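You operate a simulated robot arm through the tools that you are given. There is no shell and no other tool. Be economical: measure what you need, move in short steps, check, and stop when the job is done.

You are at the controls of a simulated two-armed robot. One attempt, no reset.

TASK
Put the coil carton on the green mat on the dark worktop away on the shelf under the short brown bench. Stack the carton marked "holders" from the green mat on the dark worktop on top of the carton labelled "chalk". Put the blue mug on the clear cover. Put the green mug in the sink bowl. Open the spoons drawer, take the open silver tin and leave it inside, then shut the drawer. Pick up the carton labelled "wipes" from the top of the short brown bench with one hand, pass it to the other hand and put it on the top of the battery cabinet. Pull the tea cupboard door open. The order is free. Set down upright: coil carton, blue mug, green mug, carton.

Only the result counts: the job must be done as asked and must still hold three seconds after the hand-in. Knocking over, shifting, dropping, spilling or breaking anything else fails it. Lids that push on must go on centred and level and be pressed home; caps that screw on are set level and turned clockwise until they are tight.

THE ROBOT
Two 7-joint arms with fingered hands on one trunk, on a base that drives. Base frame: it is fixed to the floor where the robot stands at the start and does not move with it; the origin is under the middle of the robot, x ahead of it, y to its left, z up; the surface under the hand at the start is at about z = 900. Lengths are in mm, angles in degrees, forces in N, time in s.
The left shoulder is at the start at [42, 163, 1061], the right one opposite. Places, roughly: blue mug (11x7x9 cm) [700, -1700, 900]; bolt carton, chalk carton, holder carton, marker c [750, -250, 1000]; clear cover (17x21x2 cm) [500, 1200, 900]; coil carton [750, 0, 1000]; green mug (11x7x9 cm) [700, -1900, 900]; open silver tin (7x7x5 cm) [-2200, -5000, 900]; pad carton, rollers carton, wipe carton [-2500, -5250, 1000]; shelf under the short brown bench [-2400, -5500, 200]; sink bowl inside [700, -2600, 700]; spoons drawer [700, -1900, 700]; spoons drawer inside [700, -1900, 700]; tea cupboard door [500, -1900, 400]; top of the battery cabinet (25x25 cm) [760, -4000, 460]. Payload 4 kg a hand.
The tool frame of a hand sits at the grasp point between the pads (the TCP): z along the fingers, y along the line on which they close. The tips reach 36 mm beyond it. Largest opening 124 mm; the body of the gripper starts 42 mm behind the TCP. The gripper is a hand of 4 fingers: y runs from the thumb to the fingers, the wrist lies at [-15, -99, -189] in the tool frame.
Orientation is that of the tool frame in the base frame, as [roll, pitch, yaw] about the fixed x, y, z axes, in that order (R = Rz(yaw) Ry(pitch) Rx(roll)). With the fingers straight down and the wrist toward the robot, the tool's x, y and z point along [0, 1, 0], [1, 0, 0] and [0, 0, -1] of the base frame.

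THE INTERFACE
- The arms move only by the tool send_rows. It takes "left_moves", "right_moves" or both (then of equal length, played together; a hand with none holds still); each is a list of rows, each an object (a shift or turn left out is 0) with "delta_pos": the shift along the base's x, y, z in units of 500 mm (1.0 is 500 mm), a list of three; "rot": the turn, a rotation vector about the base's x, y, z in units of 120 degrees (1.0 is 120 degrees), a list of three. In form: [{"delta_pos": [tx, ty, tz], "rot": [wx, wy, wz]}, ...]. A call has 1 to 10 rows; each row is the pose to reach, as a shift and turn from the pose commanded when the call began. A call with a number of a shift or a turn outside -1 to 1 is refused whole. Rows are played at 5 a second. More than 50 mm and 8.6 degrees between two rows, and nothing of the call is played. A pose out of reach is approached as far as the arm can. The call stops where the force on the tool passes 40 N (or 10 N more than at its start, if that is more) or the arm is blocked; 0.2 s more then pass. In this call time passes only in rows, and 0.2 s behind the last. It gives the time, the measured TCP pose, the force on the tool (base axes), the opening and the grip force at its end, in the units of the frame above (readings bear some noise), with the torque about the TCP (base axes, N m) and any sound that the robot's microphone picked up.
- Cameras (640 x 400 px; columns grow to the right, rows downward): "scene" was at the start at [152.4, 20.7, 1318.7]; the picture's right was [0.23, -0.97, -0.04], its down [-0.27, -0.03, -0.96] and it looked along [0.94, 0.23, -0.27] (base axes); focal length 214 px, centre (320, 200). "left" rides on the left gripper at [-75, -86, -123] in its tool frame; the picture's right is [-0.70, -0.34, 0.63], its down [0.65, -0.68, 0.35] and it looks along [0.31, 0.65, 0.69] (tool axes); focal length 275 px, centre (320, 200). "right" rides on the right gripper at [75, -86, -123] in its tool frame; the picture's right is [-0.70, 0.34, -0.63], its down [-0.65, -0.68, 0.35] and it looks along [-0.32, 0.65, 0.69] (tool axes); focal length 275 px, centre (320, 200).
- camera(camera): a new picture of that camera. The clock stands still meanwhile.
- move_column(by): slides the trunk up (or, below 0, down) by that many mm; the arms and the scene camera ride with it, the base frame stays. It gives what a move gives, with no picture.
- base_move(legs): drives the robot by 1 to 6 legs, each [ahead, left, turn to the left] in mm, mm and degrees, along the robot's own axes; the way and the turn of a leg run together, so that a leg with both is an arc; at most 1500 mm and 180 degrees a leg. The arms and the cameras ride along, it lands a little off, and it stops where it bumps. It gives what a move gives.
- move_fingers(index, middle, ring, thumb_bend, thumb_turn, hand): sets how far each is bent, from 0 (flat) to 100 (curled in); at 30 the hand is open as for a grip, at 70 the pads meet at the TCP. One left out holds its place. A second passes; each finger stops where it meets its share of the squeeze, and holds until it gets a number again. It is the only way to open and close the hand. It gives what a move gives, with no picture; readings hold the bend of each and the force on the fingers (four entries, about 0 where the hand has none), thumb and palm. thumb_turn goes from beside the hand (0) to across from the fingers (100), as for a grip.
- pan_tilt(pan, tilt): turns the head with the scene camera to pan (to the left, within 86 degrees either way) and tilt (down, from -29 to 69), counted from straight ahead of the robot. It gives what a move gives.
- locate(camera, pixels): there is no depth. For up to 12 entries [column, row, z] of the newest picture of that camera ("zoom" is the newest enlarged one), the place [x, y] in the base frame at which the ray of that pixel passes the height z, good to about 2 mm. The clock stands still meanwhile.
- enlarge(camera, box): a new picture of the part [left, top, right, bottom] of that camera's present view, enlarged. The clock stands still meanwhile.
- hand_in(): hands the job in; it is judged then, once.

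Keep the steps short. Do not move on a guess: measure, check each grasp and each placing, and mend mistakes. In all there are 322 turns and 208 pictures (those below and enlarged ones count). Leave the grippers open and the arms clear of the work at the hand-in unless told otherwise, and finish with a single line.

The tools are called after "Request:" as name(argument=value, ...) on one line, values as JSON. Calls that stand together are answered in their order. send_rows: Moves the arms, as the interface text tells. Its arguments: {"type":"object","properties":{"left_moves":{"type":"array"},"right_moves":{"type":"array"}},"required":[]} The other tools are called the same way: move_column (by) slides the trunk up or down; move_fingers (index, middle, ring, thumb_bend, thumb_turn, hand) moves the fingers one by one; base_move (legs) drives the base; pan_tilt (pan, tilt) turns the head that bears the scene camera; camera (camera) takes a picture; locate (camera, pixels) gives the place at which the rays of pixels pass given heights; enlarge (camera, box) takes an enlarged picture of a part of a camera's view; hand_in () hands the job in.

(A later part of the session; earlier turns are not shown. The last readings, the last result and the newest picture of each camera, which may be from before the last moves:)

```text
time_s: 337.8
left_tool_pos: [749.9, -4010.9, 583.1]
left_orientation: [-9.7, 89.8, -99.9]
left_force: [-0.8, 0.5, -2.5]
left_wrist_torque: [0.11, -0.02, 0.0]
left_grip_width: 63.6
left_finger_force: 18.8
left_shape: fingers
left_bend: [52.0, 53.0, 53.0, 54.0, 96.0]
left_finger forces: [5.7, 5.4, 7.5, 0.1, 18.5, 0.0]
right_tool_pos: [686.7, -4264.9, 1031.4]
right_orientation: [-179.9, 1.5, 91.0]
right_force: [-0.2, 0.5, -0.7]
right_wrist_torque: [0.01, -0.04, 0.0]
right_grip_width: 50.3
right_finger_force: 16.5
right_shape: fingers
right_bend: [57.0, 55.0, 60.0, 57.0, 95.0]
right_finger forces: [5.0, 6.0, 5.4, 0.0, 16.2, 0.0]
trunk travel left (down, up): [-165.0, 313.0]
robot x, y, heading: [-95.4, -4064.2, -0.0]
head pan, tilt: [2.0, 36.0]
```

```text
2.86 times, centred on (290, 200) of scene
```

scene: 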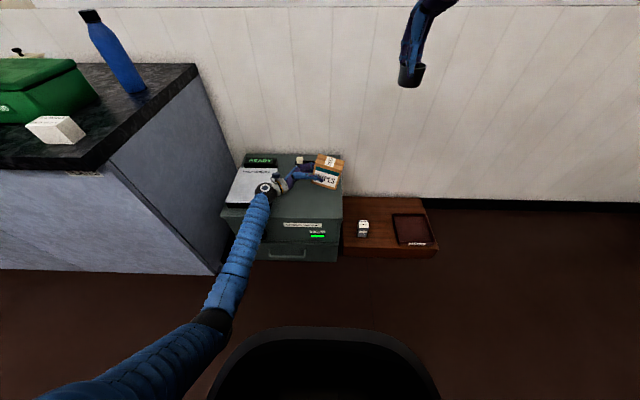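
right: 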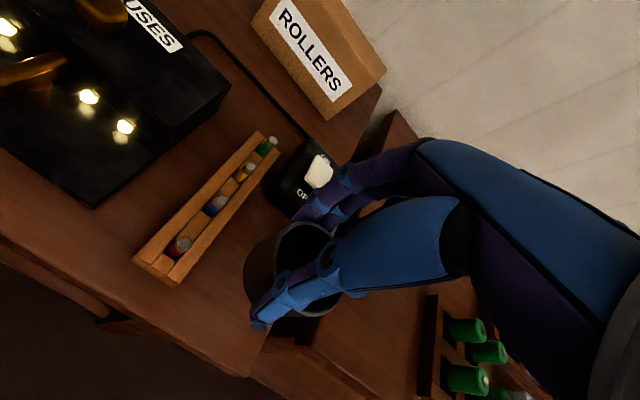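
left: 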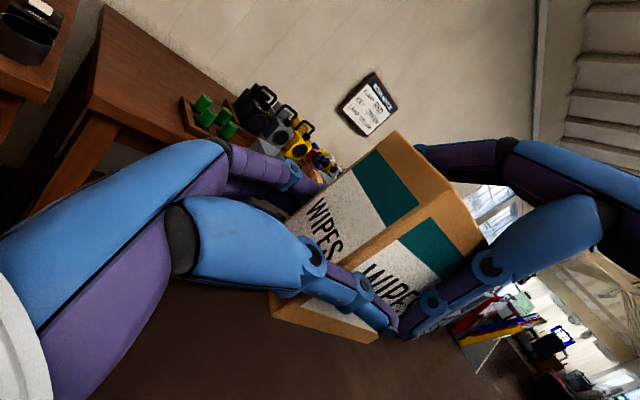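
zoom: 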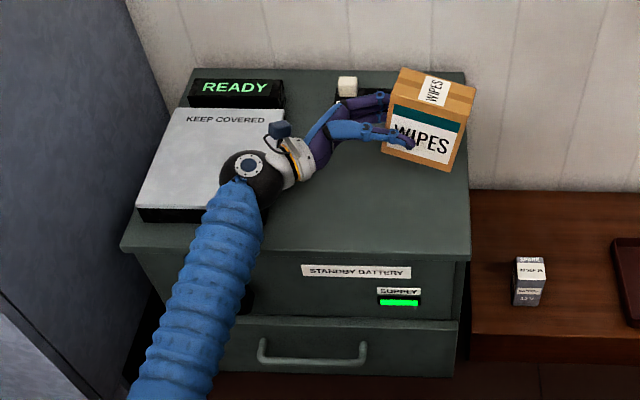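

The carton droops ≈15° (right end low) in the grip; contact will level it. The wrist would touch the tablet here, so I shift 42 mm toward the robot and lower to z≈530.

Request:
send_rows(left_moves=[{"delta_pos": [-0.084, -0.01, 0]}, {"delta_pos": [-0.084, -0.01, -0.06]}, {"delta_pos": [-0.084, -0.01, -0.1]}])

Request:
send_rows(left_moves=[{"delta_pos": [0, 0, -0.01]}, {"delta_pos": [0, 0, -0.02]}, {"delta_pos": [0, 0, -0.03]}])

```text
time_s: 338.6
left_tool_pos: [708.9, -4017.0, 532.3]
left_orientation: [-71.5, 89.8, -161.6]
left_force: [0.0, -0.5, -1.7]
left_wrist_torque: [0.09, 0.02, 0.0]
left_grip_width: 63.6
left_finger_force: 18.6
left_shape: fingers
left_bend: [52.0, 53.0, 53.0, 54.0, 96.0]
left_finger forces: [5.7, 5.5, 7.6, 0.0, 18.8, 0.1]
right_tool_pos: [687.4, -4265.1, 1033.3]
right_orientation: [-179.7, 1.5, 91.2]
right_force: [0.0, -0.3, -1.1]
right_wrist_torque: [0.0, 0.0, 0.03]
right_grip_width: 50.3
right_finger_force: 16.5
right_shape: fingers
right_bend: [57.0, 55.0, 60.0, 57.0, 95.0]
right_finger forces: [5.0, 6.0, 5.4, 0.1, 16.2, 0.1]
trunk travel left (down, up): [-165.0, 313.0]
robot x, y, heading: [-98.8, -4063.7, -0.1]
head pan, tilt: [2.0, 36.0]
```

```text
time_s: 339.4
left_tool_pos: [708.0, -4015.7, 518.7]
left_orientation: [5.5, 89.8, -84.7]
left_force: [-0.5, -0.2, -2.6]
left_wrist_torque: [0.13, 0.02, 0.0]
left_grip_width: 63.5
left_finger_force: 18.7
left_shape: fingers
left_bend: [52.0, 53.0, 53.0, 54.0, 96.0]
left_finger forces: [5.7, 5.5, 7.5, 0.0, 18.7, 0.0]
right_tool_pos: [686.6, -4264.5, 1033.3]
right_orientation: [-179.8, 1.6, 91.0]
right_force: [0.6, 0.0, -0.5]
right_wrist_torque: [0.01, 0.04, -0.01]
right_grip_width: 50.6
right_finger_force: 16.3
right_shape: fingers
right_bend: [57.0, 55.0, 60.0, 57.0, 95.0]
right_finger forces: [4.9, 6.0, 5.4, 0.0, 16.2, 0.0]
trunk travel left (down, up): [-165.0, 313.0]
robot x, y, heading: [-95.2, -4067.5, -0.0]
head pan, tilt: [2.0, 36.0]
```

Request:
send_rows(left_moves=[{"delta_pos": [0, 0, -0.01]}, {"delta_pos": [0, 0, -0.02]}])

Request:
send_rows(left_moves=[{"delta_pos": [0, 0, -0.008]}, {"delta_pos": [0, 0, -0.014]}])

Request:
enlarge(camera="scene", box=[210, 130, 370, 270])

```text
time_s: 340.0
left_tool_pos: [709.2, -4016.4, 519.6]
left_orientation: [81.7, 89.3, -8.2]
left_force: [-0.1, 0.8, -2.5]
left_wrist_torque: [0.09, -0.01, -0.02]
left_grip_width: 63.3
left_finger_force: 18.5
left_shape: fingers
left_bend: [52.0, 53.0, 53.0, 54.0, 96.0]
left_finger forces: [5.5, 5.4, 7.6, 0.0, 18.7, 0.2]
right_tool_pos: [682.3, -4266.0, 1037.7]
right_orientation: [180.0, 1.6, 91.0]
right_force: [0.1, -0.4, -0.4]
right_wrist_torque: [-0.02, -0.02, 0.02]
right_grip_width: 50.3
right_finger_force: 16.6
right_shape: fingers
right_bend: [57.0, 55.0, 60.0, 57.0, 95.0]
right_finger forces: [5.1, 6.0, 5.4, 0.0, 16.2, 0.0]
trunk travel left (down, up): [-165.0, 313.0]
robot x, y, heading: [-92.6, -4065.8, 0.4]
head pan, tilt: [2.0, 36.0]
```

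```text
time_s: 340.6
left_tool_pos: [708.3, -4014.6, 520.4]
left_orientation: [86.2, 88.6, -3.9]
left_force: [-1.1, -1.0, -1.9]
left_wrist_torque: [0.1, -0.03, 0.03]
left_grip_width: 63.2
left_finger_force: 18.7
left_shape: fingers
left_bend: [52.0, 53.0, 53.0, 54.0, 96.0]
left_finger forces: [5.5, 5.5, 7.5, 0.0, 18.7, 0.1]
right_tool_pos: [680.0, -4267.5, 1040.8]
right_orientation: [179.6, 1.6, 90.9]
right_force: [-0.2, -0.6, -0.6]
right_wrist_torque: [0.0, -0.01, -0.03]
right_grip_width: 50.4
right_finger_force: 16.7
right_shape: fingers
right_bend: [57.0, 55.0, 60.0, 57.0, 95.0]
right_finger forces: [5.0, 6.0, 5.4, 0.0, 16.3, 0.0]
trunk travel left (down, up): [-165.0, 313.0]
robot x, y, heading: [-97.2, -4062.2, -0.0]
head pan, tilt: [2.0, 36.0]
```

```text
2.86 times, centred on (290, 200) of scene
```

zoom: 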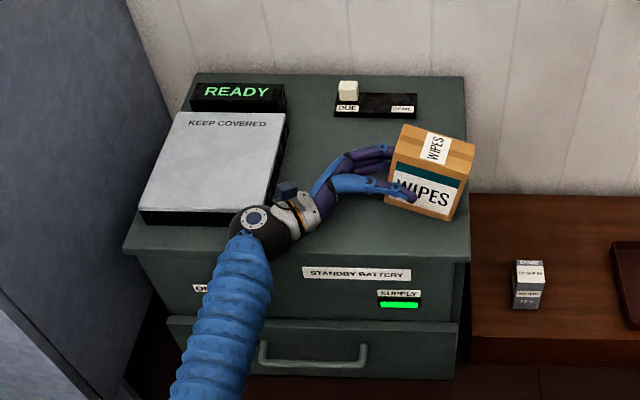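

The forearm presses on the cabinet's front edge (the robot was being lifted). I lift at once 80 mm, raise the trunk 70 and drive 60 ahead so the forearm comes more steeply from above.

Request:
send_rows(left_moves=[{"delta_pos": [0, 0, 0.04]}, {"delta_pos": [0, 0, 0.1]}, {"delta_pos": [0, 0, 0.18]}])

Request:
move_column(by=80)

Request:
base_move(legs=[[70, 0, 0]])

Request:
send_rows(left_moves=[{"delta_pos": [-0.07, 0, -0.06]}, {"delta_pos": [-0.12, 0, -0.12]}, {"delta_pos": [-0.12, 0, -0.2]}, {"delta_pos": [-0.12, 0, -0.26]}])

```text
time_s: 341.4
left_tool_pos: [706.9, -4018.9, 588.1]
left_orientation: [-49.0, 89.6, -139.3]
left_force: [0.8, 0.4, -1.7]
left_wrist_torque: [0.09, 0.02, 0.02]
left_grip_width: 63.3
left_finger_force: 18.9
left_shape: fingers
left_bend: [52.0, 53.0, 53.0, 54.0, 96.0]
left_finger forces: [5.7, 5.4, 7.5, 0.0, 18.6, 0.1]
right_tool_pos: [688.2, -4264.2, 1033.1]
right_orientation: [-179.8, 1.6, 91.0]
right_force: [0.4, 0.2, -0.7]
right_wrist_torque: [-0.01, -0.02, 0.01]
right_grip_width: 50.3
right_finger_force: 16.5
right_shape: fingers
right_bend: [57.0, 55.0, 60.0, 57.0, 95.0]
right_finger forces: [5.0, 6.0, 5.5, 0.0, 16.2, 0.0]
trunk travel left (down, up): [-165.0, 313.0]
robot x, y, heading: [-97.1, -4065.2, 0.4]
head pan, tilt: [2.0, 36.0]
```

```text
time_s: 342.6
left_tool_pos: [707.8, -4016.7, 670.3]
left_orientation: [-56.6, 89.7, -146.8]
left_force: [0.3, -0.9, -2.0]
left_wrist_torque: [0.09, -0.01, 0.02]
left_grip_width: 63.1
left_finger_force: 18.7
left_shape: fingers
left_bend: [52.0, 53.0, 53.0, 54.0, 96.0]
left_finger forces: [5.6, 5.4, 7.5, 0.0, 18.6, 0.0]
right_tool_pos: [686.5, -4264.7, 1110.5]
right_orientation: [-179.7, 1.6, 91.0]
right_force: [-0.3, -0.7, -0.1]
right_wrist_torque: [0.02, 0.0, 0.0]
right_grip_width: 50.4
right_finger_force: 16.4
right_shape: fingers
right_bend: [57.0, 55.0, 60.0, 57.0, 95.0]
right_finger forces: [5.1, 5.9, 5.4, 0.0, 16.2, 0.0]
trunk travel left (down, up): [-245.0, 233.0]
robot x, y, heading: [-99.5, -4065.0, 0.2]
head pan, tilt: [2.0, 36.0]
```

```text
time_s: 343.6
left_tool_pos: [779.5, -4015.2, 669.7]
left_orientation: [-52.0, 89.7, -142.0]
left_force: [0.4, -0.2, -2.5]
left_wrist_torque: [0.08, 0.0, -0.04]
left_grip_width: 63.5
left_finger_force: 18.1
left_shape: fingers
left_bend: [52.0, 53.0, 53.0, 54.0, 96.0]
left_finger forces: [5.6, 5.4, 7.5, 0.1, 18.7, 0.1]
right_tool_pos: [759.4, -4264.2, 1109.7]
right_orientation: [-179.7, 1.5, 91.1]
right_force: [0.8, -0.3, -1.2]
right_wrist_torque: [-0.02, 0.0, 0.03]
right_grip_width: 50.2
right_finger_force: 17.1
right_shape: fingers
right_bend: [57.0, 55.0, 60.0, 57.0, 95.0]
right_finger forces: [5.0, 5.9, 5.5, 0.0, 16.3, 0.1]
trunk travel left (down, up): [-245.0, 233.0]
robot x, y, heading: [-24.9, -4066.3, 0.2]
head pan, tilt: [2.0, 36.0]
```

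```text
time_s: 344.6
left_tool_pos: [719.1, -4014.7, 543.1]
left_orientation: [-18.4, 89.8, -108.5]
left_force: [0.6, -0.3, -1.7]
left_wrist_torque: [0.14, 0.02, 0.01]
left_grip_width: 63.5
left_finger_force: 18.4
left_shape: fingers
left_bend: [52.0, 53.0, 53.0, 54.0, 96.0]
left_finger forces: [5.6, 5.4, 7.5, 0.0, 18.6, 0.0]
right_tool_pos: [755.8, -4263.8, 1111.2]
right_orientation: [-179.9, 1.6, 91.1]
right_force: [0.2, 0.5, -1.2]
right_wrist_torque: [0.03, 0.02, 0.0]
right_grip_width: 50.5
right_finger_force: 16.3
right_shape: fingers
right_bend: [57.0, 55.0, 60.0, 57.0, 95.0]
right_finger forces: [5.1, 6.0, 5.5, 0.0, 16.3, 0.0]
trunk travel left (down, up): [-245.0, 233.0]
robot x, y, heading: [-23.9, -4065.9, 0.1]
head pan, tilt: [2.0, 36.0]
```

Request:
enlarge(camera="scene", box=[190, 130, 370, 290])

```text
2.50 times, centred on (280, 210) of scene
```

zoom: 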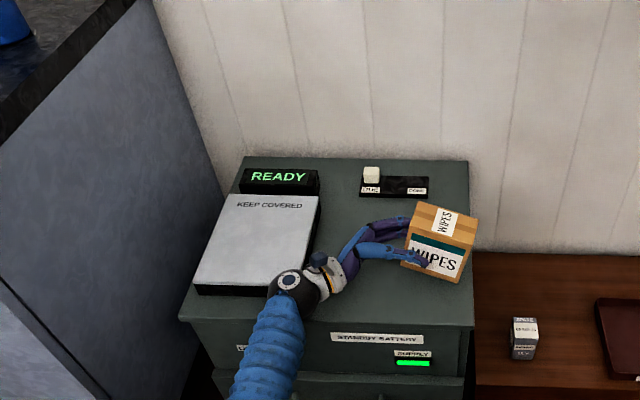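

I shift 20 mm back and 5 mm right, then lower in small steps, watching that TCP follows and the robot is not lifted.

Request:
send_rows(left_moves=[{"delta_pos": [-0.04, -0.01, 0]}, {"delta_pos": [-0.04, -0.01, -0.02]}, {"delta_pos": [-0.04, -0.01, -0.04]}])

Request:
send_rows(left_moves=[{"delta_pos": [0, 0, -0.01]}, {"delta_pos": [0, 0, -0.02]}])

```text
time_s: 345.4
left_tool_pos: [698.0, -4020.5, 520.2]
left_orientation: [-42.6, 89.7, -132.6]
left_force: [0.6, -0.5, -2.7]
left_wrist_torque: [0.13, 0.02, 0.03]
left_grip_width: 63.6
left_finger_force: 18.4
left_shape: fingers
left_bend: [52.0, 53.0, 53.0, 54.0, 96.0]
left_finger forces: [5.7, 5.4, 7.4, 0.1, 18.4, 0.1]
right_tool_pos: [757.4, -4264.8, 1111.3]
right_orientation: [-179.8, 1.6, 91.2]
right_force: [-0.2, -0.2, -1.2]
right_wrist_torque: [0.02, 0.01, 0.02]
right_grip_width: 50.3
right_finger_force: 16.8
right_shape: fingers
right_bend: [57.0, 55.0, 60.0, 57.0, 95.0]
right_finger forces: [5.0, 6.0, 5.5, 0.0, 16.2, 0.0]
trunk travel left (down, up): [-245.0, 233.0]
robot x, y, heading: [-29.2, -4067.2, -0.1]
head pan, tilt: [2.0, 36.0]
```

```text
time_s: 346.0
left_tool_pos: [699.3, -4019.3, 514.2]
left_orientation: [35.1, 89.8, -55.0]
left_force: [0.9, 0.6, -1.7]
left_wrist_torque: [0.07, 0.0, 0.05]
left_grip_width: 63.6
left_finger_force: 18.2
left_shape: fingers
left_bend: [52.0, 53.0, 53.0, 54.0, 95.0]
left_finger forces: [5.6, 5.3, 7.4, 0.0, 18.6, 0.0]
right_tool_pos: [755.6, -4264.1, 1114.1]
right_orientation: [-179.9, 1.6, 91.1]
right_force: [-0.5, 0.2, -0.6]
right_wrist_torque: [0.02, 0.01, 0.02]
right_grip_width: 50.2
right_finger_force: 16.4
right_shape: fingers
right_bend: [57.0, 55.0, 60.0, 57.0, 95.0]
right_finger forces: [5.0, 6.1, 5.5, 0.1, 16.2, 0.0]
trunk travel left (down, up): [-245.0, 233.0]
robot x, y, heading: [-27.8, -4062.3, 0.3]
head pan, tilt: [2.0, 36.0]
```

The wrist still touches the front edge. I raise 15 mm, shift 27 mm toward the robot so the wrist is in front of the cabinet, tilt the hand 6° (wrist up), and lower again.

Request:
send_rows(left_moves=[{"delta_pos": [0, 0, 0.03]}, {"delta_pos": [-0.03, 0, 0.03], "rot": [0.025, 0, 0]}, {"delta_pos": [-0.056, 0, 0.03], "rot": [0.05, 0, 0]}, {"delta_pos": [-0.056, 0, 0.01], "rot": [0.05, 0, 0]}, {"delta_pos": [-0.056, 0, -0.01], "rot": [0.05, 0, 0]}])

Request:
send_rows(left_moves=[{"delta_pos": [0, 0, -0.01]}, {"delta_pos": [0, 0, -0.02]}])

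```text
time_s: 347.2
left_tool_pos: [669.0, -4018.7, 506.5]
left_orientation: [-179.6, 84.2, 90.4]
left_force: [0.6, 1.6, 4.1]
left_wrist_torque: [-0.42, -0.13, 0.1]
left_grip_width: 64.4
left_finger_force: 19.0
left_shape: fingers
left_bend: [51.0, 53.0, 54.0, 54.0, 95.0]
left_finger forces: [6.4, 5.2, 7.2, 0.0, 18.7, 0.0]
right_tool_pos: [758.9, -4263.1, 1112.7]
right_orientation: [-179.8, 1.6, 91.1]
right_force: [-0.4, -0.1, -1.4]
right_wrist_torque: [0.01, 0.01, 0.0]
right_grip_width: 50.5
right_finger_force: 16.3
right_shape: fingers
right_bend: [57.0, 55.0, 60.0, 57.0, 95.0]
right_finger forces: [5.0, 5.9, 5.6, 0.0, 16.2, 0.1]
trunk travel left (down, up): [-245.0, 233.0]
robot x, y, heading: [-21.6, -4064.6, 0.4]
head pan, tilt: [2.0, 36.0]
```

```text
time_s: 347.8
left_tool_pos: [669.5, -4019.3, 500.6]
left_orientation: [179.6, 84.2, 89.5]
left_force: [-5.1, 5.3, 20.8]
left_wrist_torque: [-0.59, -0.41, 0.06]
left_grip_width: 64.2
left_finger_force: 19.9
left_shape: fingers
left_bend: [51.0, 53.0, 54.0, 54.0, 93.0]
left_finger forces: [4.7, 4.4, 6.7, 0.0, 24.1, 0.0]
right_tool_pos: [756.0, -4264.0, 1113.3]
right_orientation: [-179.9, 1.5, 91.2]
right_force: [0.6, -0.6, -0.9]
right_wrist_torque: [0.0, 0.0, 0.0]
right_grip_width: 50.4
right_finger_force: 16.8
right_shape: fingers
right_bend: [57.0, 55.0, 60.0, 57.0, 95.0]
right_finger forces: [5.0, 5.9, 5.5, 0.0, 16.2, 0.0]
trunk travel left (down, up): [-245.0, 233.0]
robot x, y, heading: [-27.0, -4065.1, -0.1]
head pan, tilt: [2.0, 36.0]
```

Now the carton itself touches (21 N). I look.

Request:
enlarge(camera="scene", box=[230, 160, 350, 270])

```text
3.64 times, centred on (290, 215) of scene
```

zoom: 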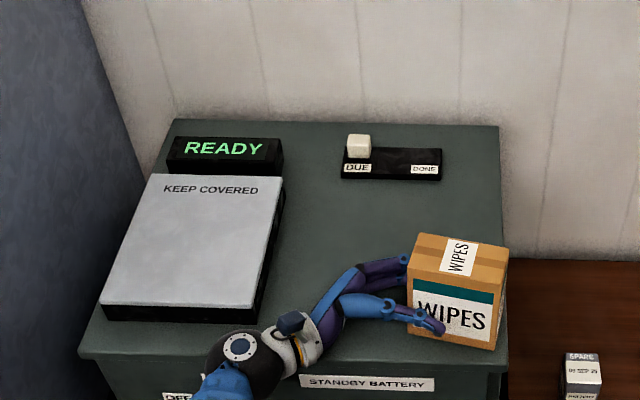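

Nearly level, but close to the right edge. I lift 12 mm, shift 22 mm left, and lower again.

Request:
send_rows(left_moves=[{"delta_pos": [0, 0, 0.03]}, {"delta_pos": [0.01, 0.024, 0.03]}, {"delta_pos": [0.016, 0.046, 0.03]}, {"delta_pos": [0.016, 0.046, 0.01]}, {"delta_pos": [0.016, 0.046, 0.0]}])

Request:
send_rows(left_moves=[{"delta_pos": [0, 0, -0.01]}])

```text
time_s: 349.0
left_tool_pos: [677.8, -3996.3, 499.6]
left_orientation: [178.5, 84.2, 88.5]
left_force: [-3.9, 3.7, 19.2]
left_wrist_torque: [-0.59, -0.4, -0.09]
left_grip_width: 64.2
left_finger_force: 20.6
left_shape: fingers
left_bend: [51.0, 53.0, 54.0, 54.0, 94.0]
left_finger forces: [5.2, 4.7, 7.0, 0.0, 23.7, 0.0]
right_tool_pos: [755.4, -4264.1, 1113.2]
right_orientation: [-179.9, 1.5, 91.1]
right_force: [-0.2, -0.4, -1.3]
right_wrist_torque: [0.02, 0.01, 0.01]
right_grip_width: 50.1
right_finger_force: 16.1
right_shape: fingers
right_bend: [57.0, 55.0, 60.0, 57.0, 95.0]
right_finger forces: [5.0, 5.8, 5.5, 0.1, 16.1, 0.1]
trunk travel left (down, up): [-245.0, 233.0]
robot x, y, heading: [-25.6, -4066.4, 0.1]
head pan, tilt: [2.0, 36.0]
```

```text
time_s: 349.4
left_tool_pos: [677.5, -3995.7, 495.7]
left_orientation: [179.1, 84.2, 89.0]
left_force: [-5.7, 6.8, 26.3]
left_wrist_torque: [-0.5, -0.62, 0.05]
left_grip_width: 65.3
left_finger_force: 23.0
left_shape: fingers
left_bend: [52.0, 53.0, 53.0, 53.0, 93.0]
left_finger forces: [4.6, 5.4, 9.1, 0.1, 25.8, 1.4]
right_tool_pos: [755.4, -4264.1, 1114.8]
right_orientation: [-179.9, 1.6, 91.2]
right_force: [-0.8, -0.4, -0.5]
right_wrist_torque: [0.02, 0.01, 0.0]
right_grip_width: 50.4
right_finger_force: 16.0
right_shape: fingers
right_bend: [57.0, 55.0, 60.0, 57.0, 95.0]
right_finger forces: [5.1, 5.9, 5.4, 0.0, 16.2, 0.0]
trunk travel left (down, up): [-245.0, 233.0]
robot x, y, heading: [-24.8, -4067.3, 0.3]
head pan, tilt: [2.0, 36.0]
```

Seated with 26 N. I open the left fingers a little.

Request:
move_fingers(hand="left", index=42, middle=43, ring=43, thumb_bend=43)

Request:
enlarge(camera="scene", box=[230, 160, 350, 270])

```text
time_s: 350.4
left_tool_pos: [676.7, -3997.9, 496.1]
left_orientation: [179.0, 84.1, 89.0]
left_force: [-1.4, -0.4, 3.5]
left_wrist_torque: [0.21, 0.03, -0.03]
left_grip_width: 85.3
left_finger_force: 1.8
left_shape: fingers
left_bend: [42.0, 43.0, 44.0, 43.0, 97.0]
left_finger forces: [0.0, 0.0, 1.3, 0.0, 0.1, 2.0]
right_tool_pos: [755.1, -4264.5, 1113.5]
right_orientation: [-179.9, 1.6, 91.2]
right_force: [-0.3, 0.4, -1.4]
right_wrist_torque: [0.02, 0.01, 0.01]
right_grip_width: 50.2
right_finger_force: 16.4
right_shape: fingers
right_bend: [57.0, 55.0, 60.0, 57.0, 95.0]
right_finger forces: [5.0, 6.0, 5.5, 0.1, 16.2, 0.0]
trunk travel left (down, up): [-245.0, 233.0]
robot x, y, heading: [-26.5, -4063.3, -0.1]
head pan, tilt: [2.0, 36.0]
```

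```text
3.64 times, centred on (290, 215) of scene
```

zoom: 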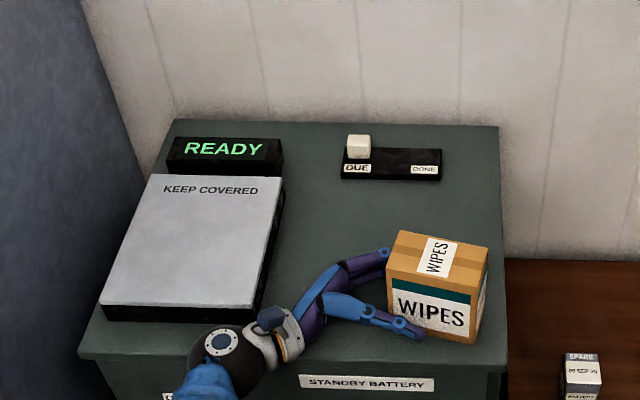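

It stands upright. I open fully and lift straight up.

Request:
move_fingers(hand="left", index=30, middle=30, ring=30, thumb_bend=30)

Request:
send_rows(left_moves=[{"delta_pos": [0, 0.005, 0.02]}, {"delta_pos": [0, 0.01, 0.06]}, {"delta_pos": [0, 0.01, 0.12]}, {"delta_pos": [0, 0.01, 0.2]}, {"delta_pos": [0, 0.01, 0.29]}, {"delta_pos": [0, 0.01, 0.38]}, {"delta_pos": [0, 0.01, 0.47]}])

Request:
enlarge(camera="scene", box=[230, 160, 350, 270])

```text
time_s: 351.4
left_tool_pos: [678.3, -3997.2, 494.4]
left_orientation: [178.7, 84.1, 88.7]
left_force: [8.0, 4.8, 17.0]
left_wrist_torque: [2.12, 0.54, -1.09]
left_grip_width: 123.1
left_finger_force: 0.8
left_shape: fingers
left_bend: [30.0, 30.0, 30.0, 30.0, 97.0]
left_finger forces: [0.0, 0.1, 0.0, 0.0, 0.0, 2.0]
right_tool_pos: [754.6, -4264.9, 1113.3]
right_orientation: [-179.9, 1.7, 91.1]
right_force: [-0.2, 0.2, -0.1]
right_wrist_torque: [0.0, -0.02, -0.02]
right_grip_width: 50.2
right_finger_force: 16.4
right_shape: fingers
right_bend: [57.0, 55.0, 60.0, 57.0, 95.0]
right_finger forces: [5.0, 5.9, 5.6, 0.0, 16.2, 0.0]
trunk travel left (down, up): [-245.0, 233.0]
robot x, y, heading: [-24.3, -4065.4, 0.1]
head pan, tilt: [2.0, 36.0]
```

```text
time_s: 351.6
left_tool_pos: [678.5, -3996.1, 493.8]
left_orientation: [-179.8, 84.1, 90.2]
left_force: [-3.6, -3.2, 10.8]
left_wrist_torque: [1.15, 0.57, 0.48]
left_grip_width: 123.0
left_finger_force: 1.4
left_shape: fingers
left_bend: [30.0, 30.0, 30.0, 30.0, 97.0]
left_finger forces: [0.0, 0.0, 0.0, 0.0, 0.0, 2.1]
right_tool_pos: [754.6, -4264.3, 1112.4]
right_orientation: [-179.8, 1.6, 91.0]
right_force: [-0.1, -0.4, -0.3]
right_wrist_torque: [-0.03, -0.01, 0.02]
right_grip_width: 50.2
right_finger_force: 16.5
right_shape: fingers
right_bend: [57.0, 55.0, 60.0, 57.0, 95.0]
right_finger forces: [4.9, 5.9, 5.5, 0.0, 16.2, 0.1]
trunk travel left (down, up): [-245.0, 233.0]
robot x, y, heading: [-23.2, -4064.8, 0.2]
head pan, tilt: [2.0, 36.0]
stopped in row 1 (left hand): the force on the tool passed its limit at 48 N (the readings are from after the stop); the commanded pose is now the measured one
```

```text
3.64 times, centred on (290, 215) of scene
```

zoom: 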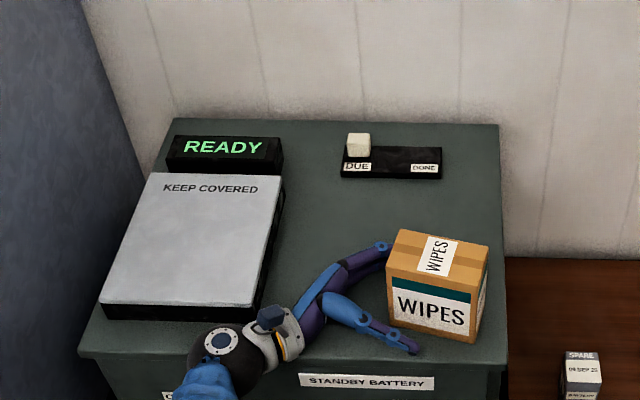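

A contact persists; I try lifting straight up in small rows without sideways motion.

Request:
send_rows(left_moves=[{"delta_pos": [0, 0, 0.006]}, {"delta_pos": [0, 0, 0.012]}, {"delta_pos": [0, 0, 0.02]}])

```text
time_s: 352.4
left_tool_pos: [678.7, -3997.2, 503.4]
left_orientation: [-177.9, 84.2, 92.0]
left_force: [-0.5, -0.1, 0.9]
left_wrist_torque: [0.05, -0.02, 0.0]
left_grip_width: 123.1
left_finger_force: 0.0
left_shape: fingers
left_bend: [30.0, 30.0, 30.0, 30.0, 97.0]
left_finger forces: [0.0, 0.0, 0.0, 0.0, 0.1, 0.0]
right_tool_pos: [756.8, -4263.4, 1112.3]
right_orientation: [-179.8, 1.6, 91.1]
right_force: [-0.3, -0.1, 0.1]
right_wrist_torque: [0.02, -0.04, 0.02]
right_grip_width: 50.2
right_finger_force: 15.8
right_shape: fingers
right_bend: [57.0, 55.0, 60.0, 57.0, 95.0]
right_finger forces: [5.0, 5.9, 5.5, 0.0, 16.1, 0.1]
trunk travel left (down, up): [-245.0, 233.0]
robot x, y, heading: [-22.8, -4065.0, 0.2]
head pan, tilt: [2.0, 36.0]
```

Free now. I lift on, straight up.

Request:
send_rows(left_moves=[{"delta_pos": [0, 0, 0.03]}, {"delta_pos": [0, 0, 0.07]}, {"delta_pos": [0, 0, 0.13]}, {"delta_pos": [0, 0, 0.21]}, {"delta_pos": [0, 0, 0.3]}, {"delta_pos": [0, 0, 0.39]}, {"delta_pos": [0, 0, 0.48]}, {"delta_pos": [0, 0, 0.57]}])

Request:
enlarge(camera="scene", box=[230, 160, 350, 270])

```text
time_s: 354.2
left_tool_pos: [678.3, -3995.6, 787.3]
left_orientation: [-177.9, 84.2, 92.2]
left_force: [0.6, 0.9, -0.3]
left_wrist_torque: [0.01, 0.02, 0.0]
left_grip_width: 122.7
left_finger_force: 0.0
left_shape: fingers
left_bend: [30.0, 30.0, 30.0, 30.0, 97.0]
left_finger forces: [0.0, 0.0, 0.1, 0.1, 0.0, 0.0]
right_tool_pos: [756.8, -4264.1, 1112.0]
right_orientation: [-179.9, 1.6, 91.1]
right_force: [-0.6, 0.9, 0.0]
right_wrist_torque: [0.0, 0.01, 0.03]
right_grip_width: 50.2
right_finger_force: 16.4
right_shape: fingers
right_bend: [57.0, 55.0, 60.0, 57.0, 95.0]
right_finger forces: [5.0, 5.9, 5.5, 0.1, 16.2, 0.0]
trunk travel left (down, up): [-245.0, 233.0]
robot x, y, heading: [-25.8, -4065.3, 0.2]
head pan, tilt: [2.0, 36.0]
```

```text
3.64 times, centred on (290, 215) of scene
```

zoom: 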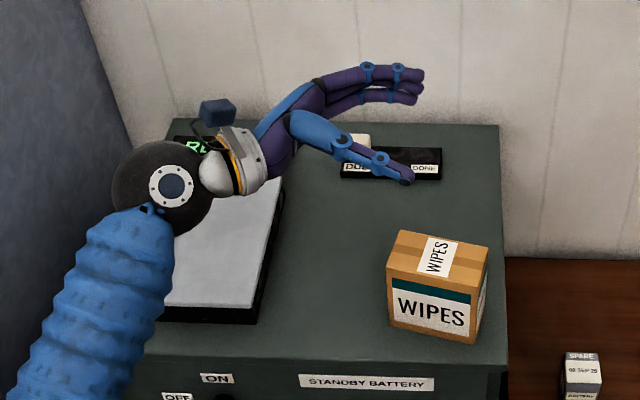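

The wipes carton stands upright on the cabinet. Now the drawer: I back off, turn the left hand to point down, and drive to the kitchen counter.

Request:
base_move(legs=[[-350, 0, 0], [0, 1300, 0], [0, 800, 0]])

Request:
send_rows(left_moves=[{"delta_pos": [0.02, 0.04, 0.05], "rot": [0.07, 0, 0]}, {"delta_pos": [0.04, 0.08, 0.1], "rot": [0.14, 0, 0]}, {"delta_pos": [0.06, 0.12, 0.15], "rot": [0.21, 0, 0]}, {"delta_pos": [0.08, 0.16, 0.2], "rot": [0.28, 0, 0]}, {"delta_pos": [0.1, 0.2, 0.25], "rot": [0.35, 0, 0]}, {"delta_pos": [0.12, 0.24, 0.3], "rot": [0.42, 0, 0]}, {"delta_pos": [0.14, 0.28, 0.35], "rot": [0.49, 0, 0]}, {"delta_pos": [0.16, 0.32, 0.4], "rot": [0.56, 0, 0]}, {"delta_pos": [0.18, 0.34, 0.42], "rot": [0.63, 0, 0]}, {"delta_pos": [0.2, 0.36, 0.44], "rot": [0.69, 0, 0]}])

Request:
pan_tilt(pan=0, tilt=36)

Request:
camera(camera="scene")

```text
time_s: 366.5
left_tool_pos: [341.0, -1918.1, 786.8]
left_orientation: [-178.2, 84.3, 90.7]
left_force: [0.8, 0.1, 0.2]
left_wrist_torque: [0.0, -0.02, -0.01]
left_grip_width: 123.1
left_finger_force: 0.1
left_shape: fingers
left_bend: [30.0, 30.0, 30.0, 30.0, 97.0]
left_finger forces: [0.0, 0.0, 0.1, 0.0, 0.1, 0.0]
right_tool_pos: [416.1, -2188.0, 1112.7]
right_orientation: [-179.9, 1.6, 90.1]
right_force: [0.3, -0.4, 0.2]
right_wrist_torque: [-0.01, 0.0, -0.03]
right_grip_width: 50.3
right_finger_force: 15.9
right_shape: fingers
right_bend: [57.0, 55.0, 60.0, 57.0, 95.0]
right_finger forces: [5.1, 5.9, 5.5, 0.1, 16.2, 0.1]
trunk travel left (down, up): [-245.0, 233.0]
robot x, y, heading: [-360.5, -1976.1, -0.9]
head pan, tilt: [2.0, 36.0]
```

```text
time_s: 367.4
left_tool_pos: [371.5, -1851.1, 869.0]
left_orientation: [-177.7, 54.6, 90.6]
left_force: [-22.1, -1.2, -7.1]
left_wrist_torque: [-0.14, 0.64, 0.46]
left_grip_width: 122.9
left_finger_force: 10.9
left_shape: fingers
left_bend: [30.0, 43.0, 32.0, 30.0, 97.0]
left_finger forces: [0.0, 17.7, 4.6, 0.0, 0.1, 0.0]
right_tool_pos: [413.0, -2186.1, 1114.3]
right_orientation: [-179.9, 1.6, 90.0]
right_force: [-0.5, -0.4, -0.8]
right_wrist_torque: [0.01, 0.01, -0.03]
right_grip_width: 50.3
right_finger_force: 16.3
right_shape: fingers
right_bend: [57.0, 55.0, 60.0, 57.0, 95.0]
right_finger forces: [5.0, 5.8, 5.5, 0.0, 16.2, 0.0]
trunk travel left (down, up): [-245.0, 233.0]
robot x, y, heading: [-360.9, -1977.3, -1.0]
head pan, tilt: [2.0, 36.0]
stopped in row 4 (left hand): the force on the tool passed its limit at 50 N (the readings are from after the stop); the commanded pose is now the measured one
```

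```text
time_s: 368.0
left_tool_pos: [372.5, -1850.3, 870.4]
left_orientation: [-177.9, 54.6, 90.6]
left_force: [-38.7, 2.0, -6.3]
left_wrist_torque: [-0.05, 0.55, 1.27]
left_grip_width: 122.9
left_finger_force: 18.8
left_shape: fingers
left_bend: [30.0, 45.0, 34.0, 30.0, 97.0]
left_finger forces: [0.5, 20.3, 17.6, 0.0, 0.1, 0.0]
right_tool_pos: [414.4, -2187.9, 1112.2]
right_orientation: [-179.9, 1.5, 90.0]
right_force: [0.3, -0.1, -1.3]
right_wrist_torque: [-0.03, -0.01, 0.02]
right_grip_width: 50.1
right_finger_force: 16.1
right_shape: fingers
right_bend: [57.0, 55.0, 60.0, 57.0, 95.0]
right_finger forces: [5.0, 5.9, 5.6, 0.1, 16.2, 0.0]
trunk travel left (down, up): [-245.0, 233.0]
robot x, y, heading: [-365.8, -1978.6, -1.0]
head pan, tilt: [0.0, 36.0]
```

```text
26 pictures are left
```

scene: 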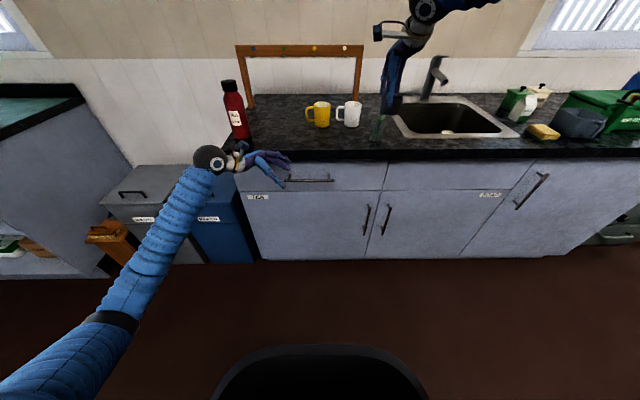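

The fingers touched the counter front. I drive back 110 mm at once, then look closely at the drawer.

Request:
base_move(legs=[[-110, 0, 0.8]])

Request:
send_rows(left_moves=[{"delta_pos": [0, 0, 0.06]}, {"delta_pos": [0, 0, 0.12], "rot": [0.06, 0, 0]}, {"delta_pos": [0, 0.0, 0.18], "rot": [0.12, 0, 0]}, {"delta_pos": [0, 0.0, 0.24], "rot": [0.18, 0, 0]}, {"delta_pos": [0, 0.0, 0.3], "rot": [0.24, 0, 0]}, {"delta_pos": [0, 0.0, 0.36], "rot": [0.3, 0, 0]}])

Request:
enlarge(camera="scene", box=[230, 70, 410, 260])

```text
time_s: 369.2
left_tool_pos: [262.5, -1840.3, 870.9]
left_orientation: [-178.1, 54.5, 91.0]
left_force: [0.5, 0.9, -0.3]
left_wrist_torque: [0.03, -0.04, 0.0]
left_grip_width: 122.9
left_finger_force: 0.1
left_shape: fingers
left_bend: [30.0, 30.0, 30.0, 30.0, 97.0]
left_finger forces: [0.0, 0.1, 0.1, 0.1, 0.0, 0.0]
right_tool_pos: [307.8, -2178.8, 1112.9]
right_orientation: [-179.8, 1.6, 90.6]
right_force: [-0.2, 0.2, 0.1]
right_wrist_torque: [-0.04, -0.01, 0.0]
right_grip_width: 50.1
right_finger_force: 16.4
right_shape: fingers
right_bend: [57.0, 55.0, 60.0, 57.0, 95.0]
right_finger forces: [5.0, 5.9, 5.5, 0.0, 16.1, 0.0]
trunk travel left (down, up): [-245.0, 233.0]
robot x, y, heading: [-471.2, -1976.1, -0.2]
head pan, tilt: [0.0, 36.0]
```

```text
time_s: 370.6
left_tool_pos: [265.1, -1838.4, 1049.5]
left_orientation: [-178.7, 18.6, 90.8]
left_force: [0.7, -0.3, 0.0]
left_wrist_torque: [-0.04, 0.01, 0.0]
left_grip_width: 122.8
left_finger_force: 0.1
left_shape: fingers
left_bend: [30.0, 30.0, 30.0, 30.0, 97.0]
left_finger forces: [0.1, 0.0, 0.0, 0.1, 0.0, 0.0]
right_tool_pos: [309.0, -2178.5, 1113.2]
right_orientation: [-179.8, 1.6, 90.8]
right_force: [0.3, 0.2, -0.5]
right_wrist_torque: [0.0, -0.01, 0.02]
right_grip_width: 50.1
right_finger_force: 16.7
right_shape: fingers
right_bend: [57.0, 55.0, 60.0, 57.0, 95.0]
right_finger forces: [5.0, 5.9, 5.5, 0.1, 16.2, 0.1]
trunk travel left (down, up): [-245.0, 233.0]
robot x, y, heading: [-469.4, -1974.7, -0.3]
head pan, tilt: [0.0, 36.0]
```

```text
2.11 times, centred on (320, 165) of scene
```

zoom: 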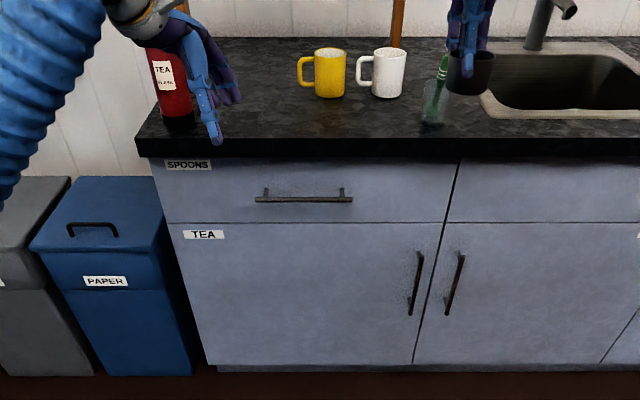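

Request:
locate(camera="zoom", pixels=[[136, 138, 900], [400, 138, 900], [257, 199, 800], [351, 199, 800], [257, 199, 770], [351, 199, 770], [267, 189, 790], [437, 222, 740], [420, 255, 650], [410, 313, 480], [215, 372, 0], [160, 160, 860]])

```text
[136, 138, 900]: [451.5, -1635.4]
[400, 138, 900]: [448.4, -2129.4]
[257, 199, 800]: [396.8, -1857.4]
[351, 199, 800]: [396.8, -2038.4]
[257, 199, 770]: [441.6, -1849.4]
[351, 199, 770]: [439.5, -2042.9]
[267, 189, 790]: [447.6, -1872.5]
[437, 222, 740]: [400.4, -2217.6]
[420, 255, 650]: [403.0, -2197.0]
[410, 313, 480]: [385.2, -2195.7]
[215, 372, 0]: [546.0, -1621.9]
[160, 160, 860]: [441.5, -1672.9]
```

Handle bar: x≈440, z≈770, y −1850…−2043; the worktop overhangs it, so I grip it from the front, fingers above, thumb below. I turn the left hand to point forward.

Request:
send_rows(left_moves=[{"delta_pos": [-0.02, 0, 0], "rot": [0.06, 0, 0]}, {"delta_pos": [-0.04, 0, 0], "rot": [0.11, 0, 0]}, {"delta_pos": [-0.06, 0, 0], "rot": [0.155, 0, 0]}])

Request:
send_rows(left_moves=[{"delta_pos": [0.01, -0.02, -0.05], "rot": [0, -0.07, 0]}, {"delta_pos": [0.02, -0.04, -0.1], "rot": [0, -0.14, 0]}, {"delta_pos": [0.03, -0.06, -0.15], "rot": [0, -0.21, 0]}, {"delta_pos": [0.04, -0.08, -0.2], "rot": [0, -0.28, 0]}, {"delta_pos": [0.05, -0.1, -0.25], "rot": [0, -0.35, 0]}, {"delta_pos": [0.06, -0.12, -0.3], "rot": [0, -0.42, 0]}, {"delta_pos": [0.07, -0.14, -0.36], "rot": [0, -0.49, 0]}, {"delta_pos": [0.08, -0.16, -0.42], "rot": [0, -0.56, 0]}, {"delta_pos": [0.09, -0.19, -0.48], "rot": [0, -0.63, 0]}, {"delta_pos": [0.1, -0.22, -0.55], "rot": [0, -0.7, 0]}])

Request:
move_fingers(hand="left", index=46, middle=46, ring=46, thumb_bend=46)

```text
time_s: 371.4
left_tool_pos: [234.2, -1839.9, 1049.3]
left_orientation: [-178.9, -0.1, 90.7]
left_force: [-0.5, -0.2, 0.6]
left_wrist_torque: [0.02, 0.0, -0.01]
left_grip_width: 123.2
left_finger_force: 0.2
left_shape: fingers
left_bend: [30.0, 30.0, 30.0, 30.0, 97.0]
left_finger forces: [0.0, 0.0, 0.0, 0.0, 0.1, 0.0]
right_tool_pos: [310.0, -2178.2, 1111.9]
right_orientation: [-179.8, 1.6, 90.7]
right_force: [-0.2, 0.2, -1.3]
right_wrist_torque: [0.0, 0.0, 0.02]
right_grip_width: 50.1
right_finger_force: 16.3
right_shape: fingers
right_bend: [57.0, 55.0, 60.0, 57.0, 95.0]
right_finger forces: [5.0, 5.8, 5.5, 0.0, 16.2, 0.1]
trunk travel left (down, up): [-245.0, 233.0]
robot x, y, heading: [-473.3, -1973.2, -0.1]
head pan, tilt: [0.0, 36.0]
```

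```text
time_s: 373.6
left_tool_pos: [287.6, -1949.1, 772.1]
left_orientation: [97.2, 0.8, 89.9]
left_force: [0.2, 0.0, -0.1]
left_wrist_torque: [0.02, -0.04, -0.01]
left_grip_width: 123.0
left_finger_force: 0.0
left_shape: fingers
left_bend: [30.0, 30.0, 30.0, 30.0, 97.0]
left_finger forces: [0.0, 0.0, 0.1, 0.0, 0.0, 0.0]
right_tool_pos: [311.9, -2176.3, 1111.0]
right_orientation: [-179.7, 1.7, 90.9]
right_force: [0.0, 0.1, -1.3]
right_wrist_torque: [-0.02, 0.01, 0.01]
right_grip_width: 50.4
right_finger_force: 16.3
right_shape: fingers
right_bend: [57.0, 55.0, 60.0, 57.0, 95.0]
right_finger forces: [5.0, 6.0, 5.5, 0.1, 16.2, 0.0]
trunk travel left (down, up): [-245.0, 233.0]
robot x, y, heading: [-471.9, -1974.6, -0.0]
head pan, tilt: [0.0, 36.0]
```

```text
time_s: 374.6
left_tool_pos: [285.9, -1949.7, 774.2]
left_orientation: [97.1, 0.7, 90.0]
left_force: [-0.1, 0.6, -0.5]
left_wrist_torque: [0.0, -0.02, -0.03]
left_grip_width: 74.6
left_finger_force: 0.1
left_shape: fingers
left_bend: [46.0, 46.0, 46.0, 46.0, 97.0]
left_finger forces: [0.0, 0.0, 0.0, 0.1, 0.0, 0.0]
right_tool_pos: [309.4, -2179.1, 1111.8]
right_orientation: [-179.8, 1.6, 90.6]
right_force: [0.5, -0.4, -0.7]
right_wrist_torque: [-0.01, -0.04, 0.02]
right_grip_width: 50.1
right_finger_force: 16.1
right_shape: fingers
right_bend: [57.0, 55.0, 60.0, 57.0, 95.0]
right_finger forces: [5.0, 5.8, 5.5, 0.1, 16.2, 0.1]
trunk travel left (down, up): [-245.0, 233.0]
robot x, y, heading: [-467.6, -1974.6, -0.2]
head pan, tilt: [0.0, 36.0]
```

Reached. I finish the turn, advance to x≈395, and check with the left camera.

Request:
send_rows(left_moves=[{"delta_pos": [0.06, 0.0, 0], "rot": [0, -0.03, 0]}, {"delta_pos": [0.13, 0.006, -0.004], "rot": [0, -0.058, 0]}, {"delta_pos": [0.21, 0.006, -0.006], "rot": [0, -0.058, 0]}])

Request:
camera(camera="left")

Request:
enlarge(camera="scene", box=[250, 120, 370, 220])

```text
time_s: 375.4
left_tool_pos: [390.3, -1946.2, 770.3]
left_orientation: [90.1, 0.7, 90.0]
left_force: [-0.2, 0.2, -0.6]
left_wrist_torque: [-0.01, -0.01, 0.02]
left_grip_width: 74.7
left_finger_force: 0.1
left_shape: fingers
left_bend: [46.0, 46.0, 46.0, 46.0, 97.0]
left_finger forces: [0.0, 0.0, 0.0, 0.0, 0.1, 0.0]
right_tool_pos: [310.3, -2177.9, 1111.8]
right_orientation: [-179.8, 1.6, 90.7]
right_force: [1.0, 0.7, -1.4]
right_wrist_torque: [-0.04, 0.02, 0.0]
right_grip_width: 50.1
right_finger_force: 15.6
right_shape: fingers
right_bend: [57.0, 55.0, 60.0, 57.0, 95.0]
right_finger forces: [5.0, 5.7, 5.5, 0.1, 16.1, 0.0]
trunk travel left (down, up): [-245.0, 233.0]
robot x, y, heading: [-470.8, -1975.1, -0.2]
head pan, tilt: [0.0, 36.0]
```

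```text
24 pictures are left
```

left: 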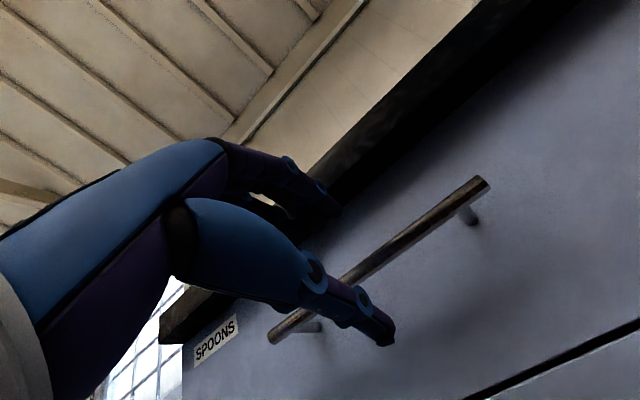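

```text
4.00 times, centred on (310, 170) of scene
```

zoom: 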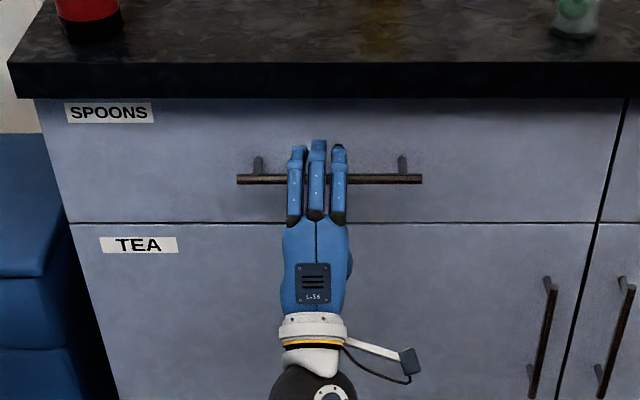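

Well placed. I check the bar's distance with the left image, at z 770.

Request:
locate(camera="left", pixels=[[480, 184, 770], [480, 184, 775], [275, 333, 770], [275, 333, 775], [480, 184, 780], [275, 333, 780]])

```text
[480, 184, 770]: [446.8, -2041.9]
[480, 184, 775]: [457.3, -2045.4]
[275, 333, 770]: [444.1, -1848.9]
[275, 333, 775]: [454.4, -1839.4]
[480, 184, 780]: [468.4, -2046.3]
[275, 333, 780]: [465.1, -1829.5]
```

Bar at x≈443, z≈769. I advance 44 mm and close on it.

Request:
send_rows(left_moves=[{"delta_pos": [0.05, 0, 0]}, {"delta_pos": [0.088, 0, 0]}])

Request:
move_fingers(hand="left", index=68, middle=68, ring=68, thumb_bend=68)

Request:
base_move(legs=[[-60, 0, 0]])

Request:
enlarge(camera="scene", box=[220, 90, 400, 240])

```text
time_s: 376.0
left_tool_pos: [433.2, -1945.0, 771.1]
left_orientation: [90.1, 0.7, 89.9]
left_force: [0.6, 0.2, -0.3]
left_wrist_torque: [0.01, -0.01, -0.02]
left_grip_width: 74.5
left_finger_force: 0.1
left_shape: fingers
left_bend: [46.0, 46.0, 46.0, 46.0, 97.0]
left_finger forces: [0.1, 0.1, 0.0, 0.1, 0.0, 0.1]
right_tool_pos: [309.5, -2176.9, 1113.3]
right_orientation: [-179.8, 1.6, 90.7]
right_force: [-0.3, -0.9, -0.8]
right_wrist_torque: [0.01, 0.0, 0.04]
right_grip_width: 50.2
right_finger_force: 16.5
right_shape: fingers
right_bend: [57.0, 55.0, 60.0, 57.0, 95.0]
right_finger forces: [5.0, 5.8, 5.5, 0.0, 16.2, 0.1]
trunk travel left (down, up): [-245.0, 233.0]
robot x, y, heading: [-469.8, -1974.4, -0.1]
head pan, tilt: [0.0, 36.0]
```

```text
time_s: 377.0
left_tool_pos: [435.4, -1945.9, 769.5]
left_orientation: [90.3, 0.7, 90.1]
left_force: [-2.3, 1.7, -17.9]
left_wrist_torque: [0.12, 0.17, 0.0]
left_grip_width: 19.8
left_finger_force: 9.3
left_shape: fingers
left_bend: [68.0, 68.0, 68.0, 63.0, 97.0]
left_finger forces: [0.0, 0.0, 0.0, 0.1, 18.4, 0.1]
right_tool_pos: [310.8, -2177.4, 1111.4]
right_orientation: [-179.7, 1.6, 90.7]
right_force: [0.3, -0.5, -0.5]
right_wrist_torque: [0.01, 0.01, 0.03]
right_grip_width: 50.3
right_finger_force: 16.2
right_shape: fingers
right_bend: [57.0, 55.0, 60.0, 57.0, 95.0]
right_finger forces: [5.0, 5.8, 5.5, 0.0, 16.2, 0.0]
trunk travel left (down, up): [-245.0, 233.0]
robot x, y, heading: [-471.3, -1975.0, -0.4]
head pan, tilt: [0.0, 36.0]
```

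```text
time_s: 378.0
left_tool_pos: [371.5, -1946.2, 774.7]
left_orientation: [89.9, 0.6, 89.7]
left_force: [-0.1, -0.3, 0.6]
left_wrist_torque: [-0.02, 0.05, -0.02]
left_grip_width: 7.2
left_finger_force: 0.1
left_shape: fingers
left_bend: [68.0, 68.0, 68.0, 68.0, 97.0]
left_finger forces: [0.1, 0.0, 0.0, 0.1, 0.0, 0.1]
right_tool_pos: [247.6, -2178.4, 1114.0]
right_orientation: [-179.9, 1.7, 90.7]
right_force: [-0.2, -0.9, -0.6]
right_wrist_torque: [0.03, -0.02, -0.04]
right_grip_width: 50.2
right_finger_force: 16.0
right_shape: fingers
right_bend: [57.0, 55.0, 60.0, 57.0, 95.0]
right_finger forces: [5.0, 5.8, 5.6, 0.0, 16.2, 0.0]
trunk travel left (down, up): [-245.0, 233.0]
robot x, y, heading: [-532.3, -1974.0, -0.3]
head pan, tilt: [0.0, 36.0]
```

```text
2.67 times, centred on (310, 165) of scene
```

zoom: 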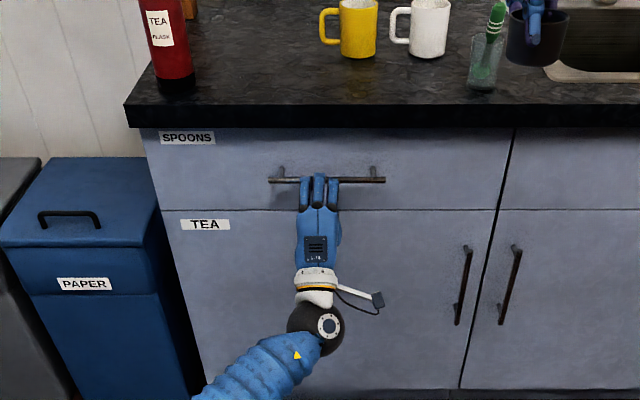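

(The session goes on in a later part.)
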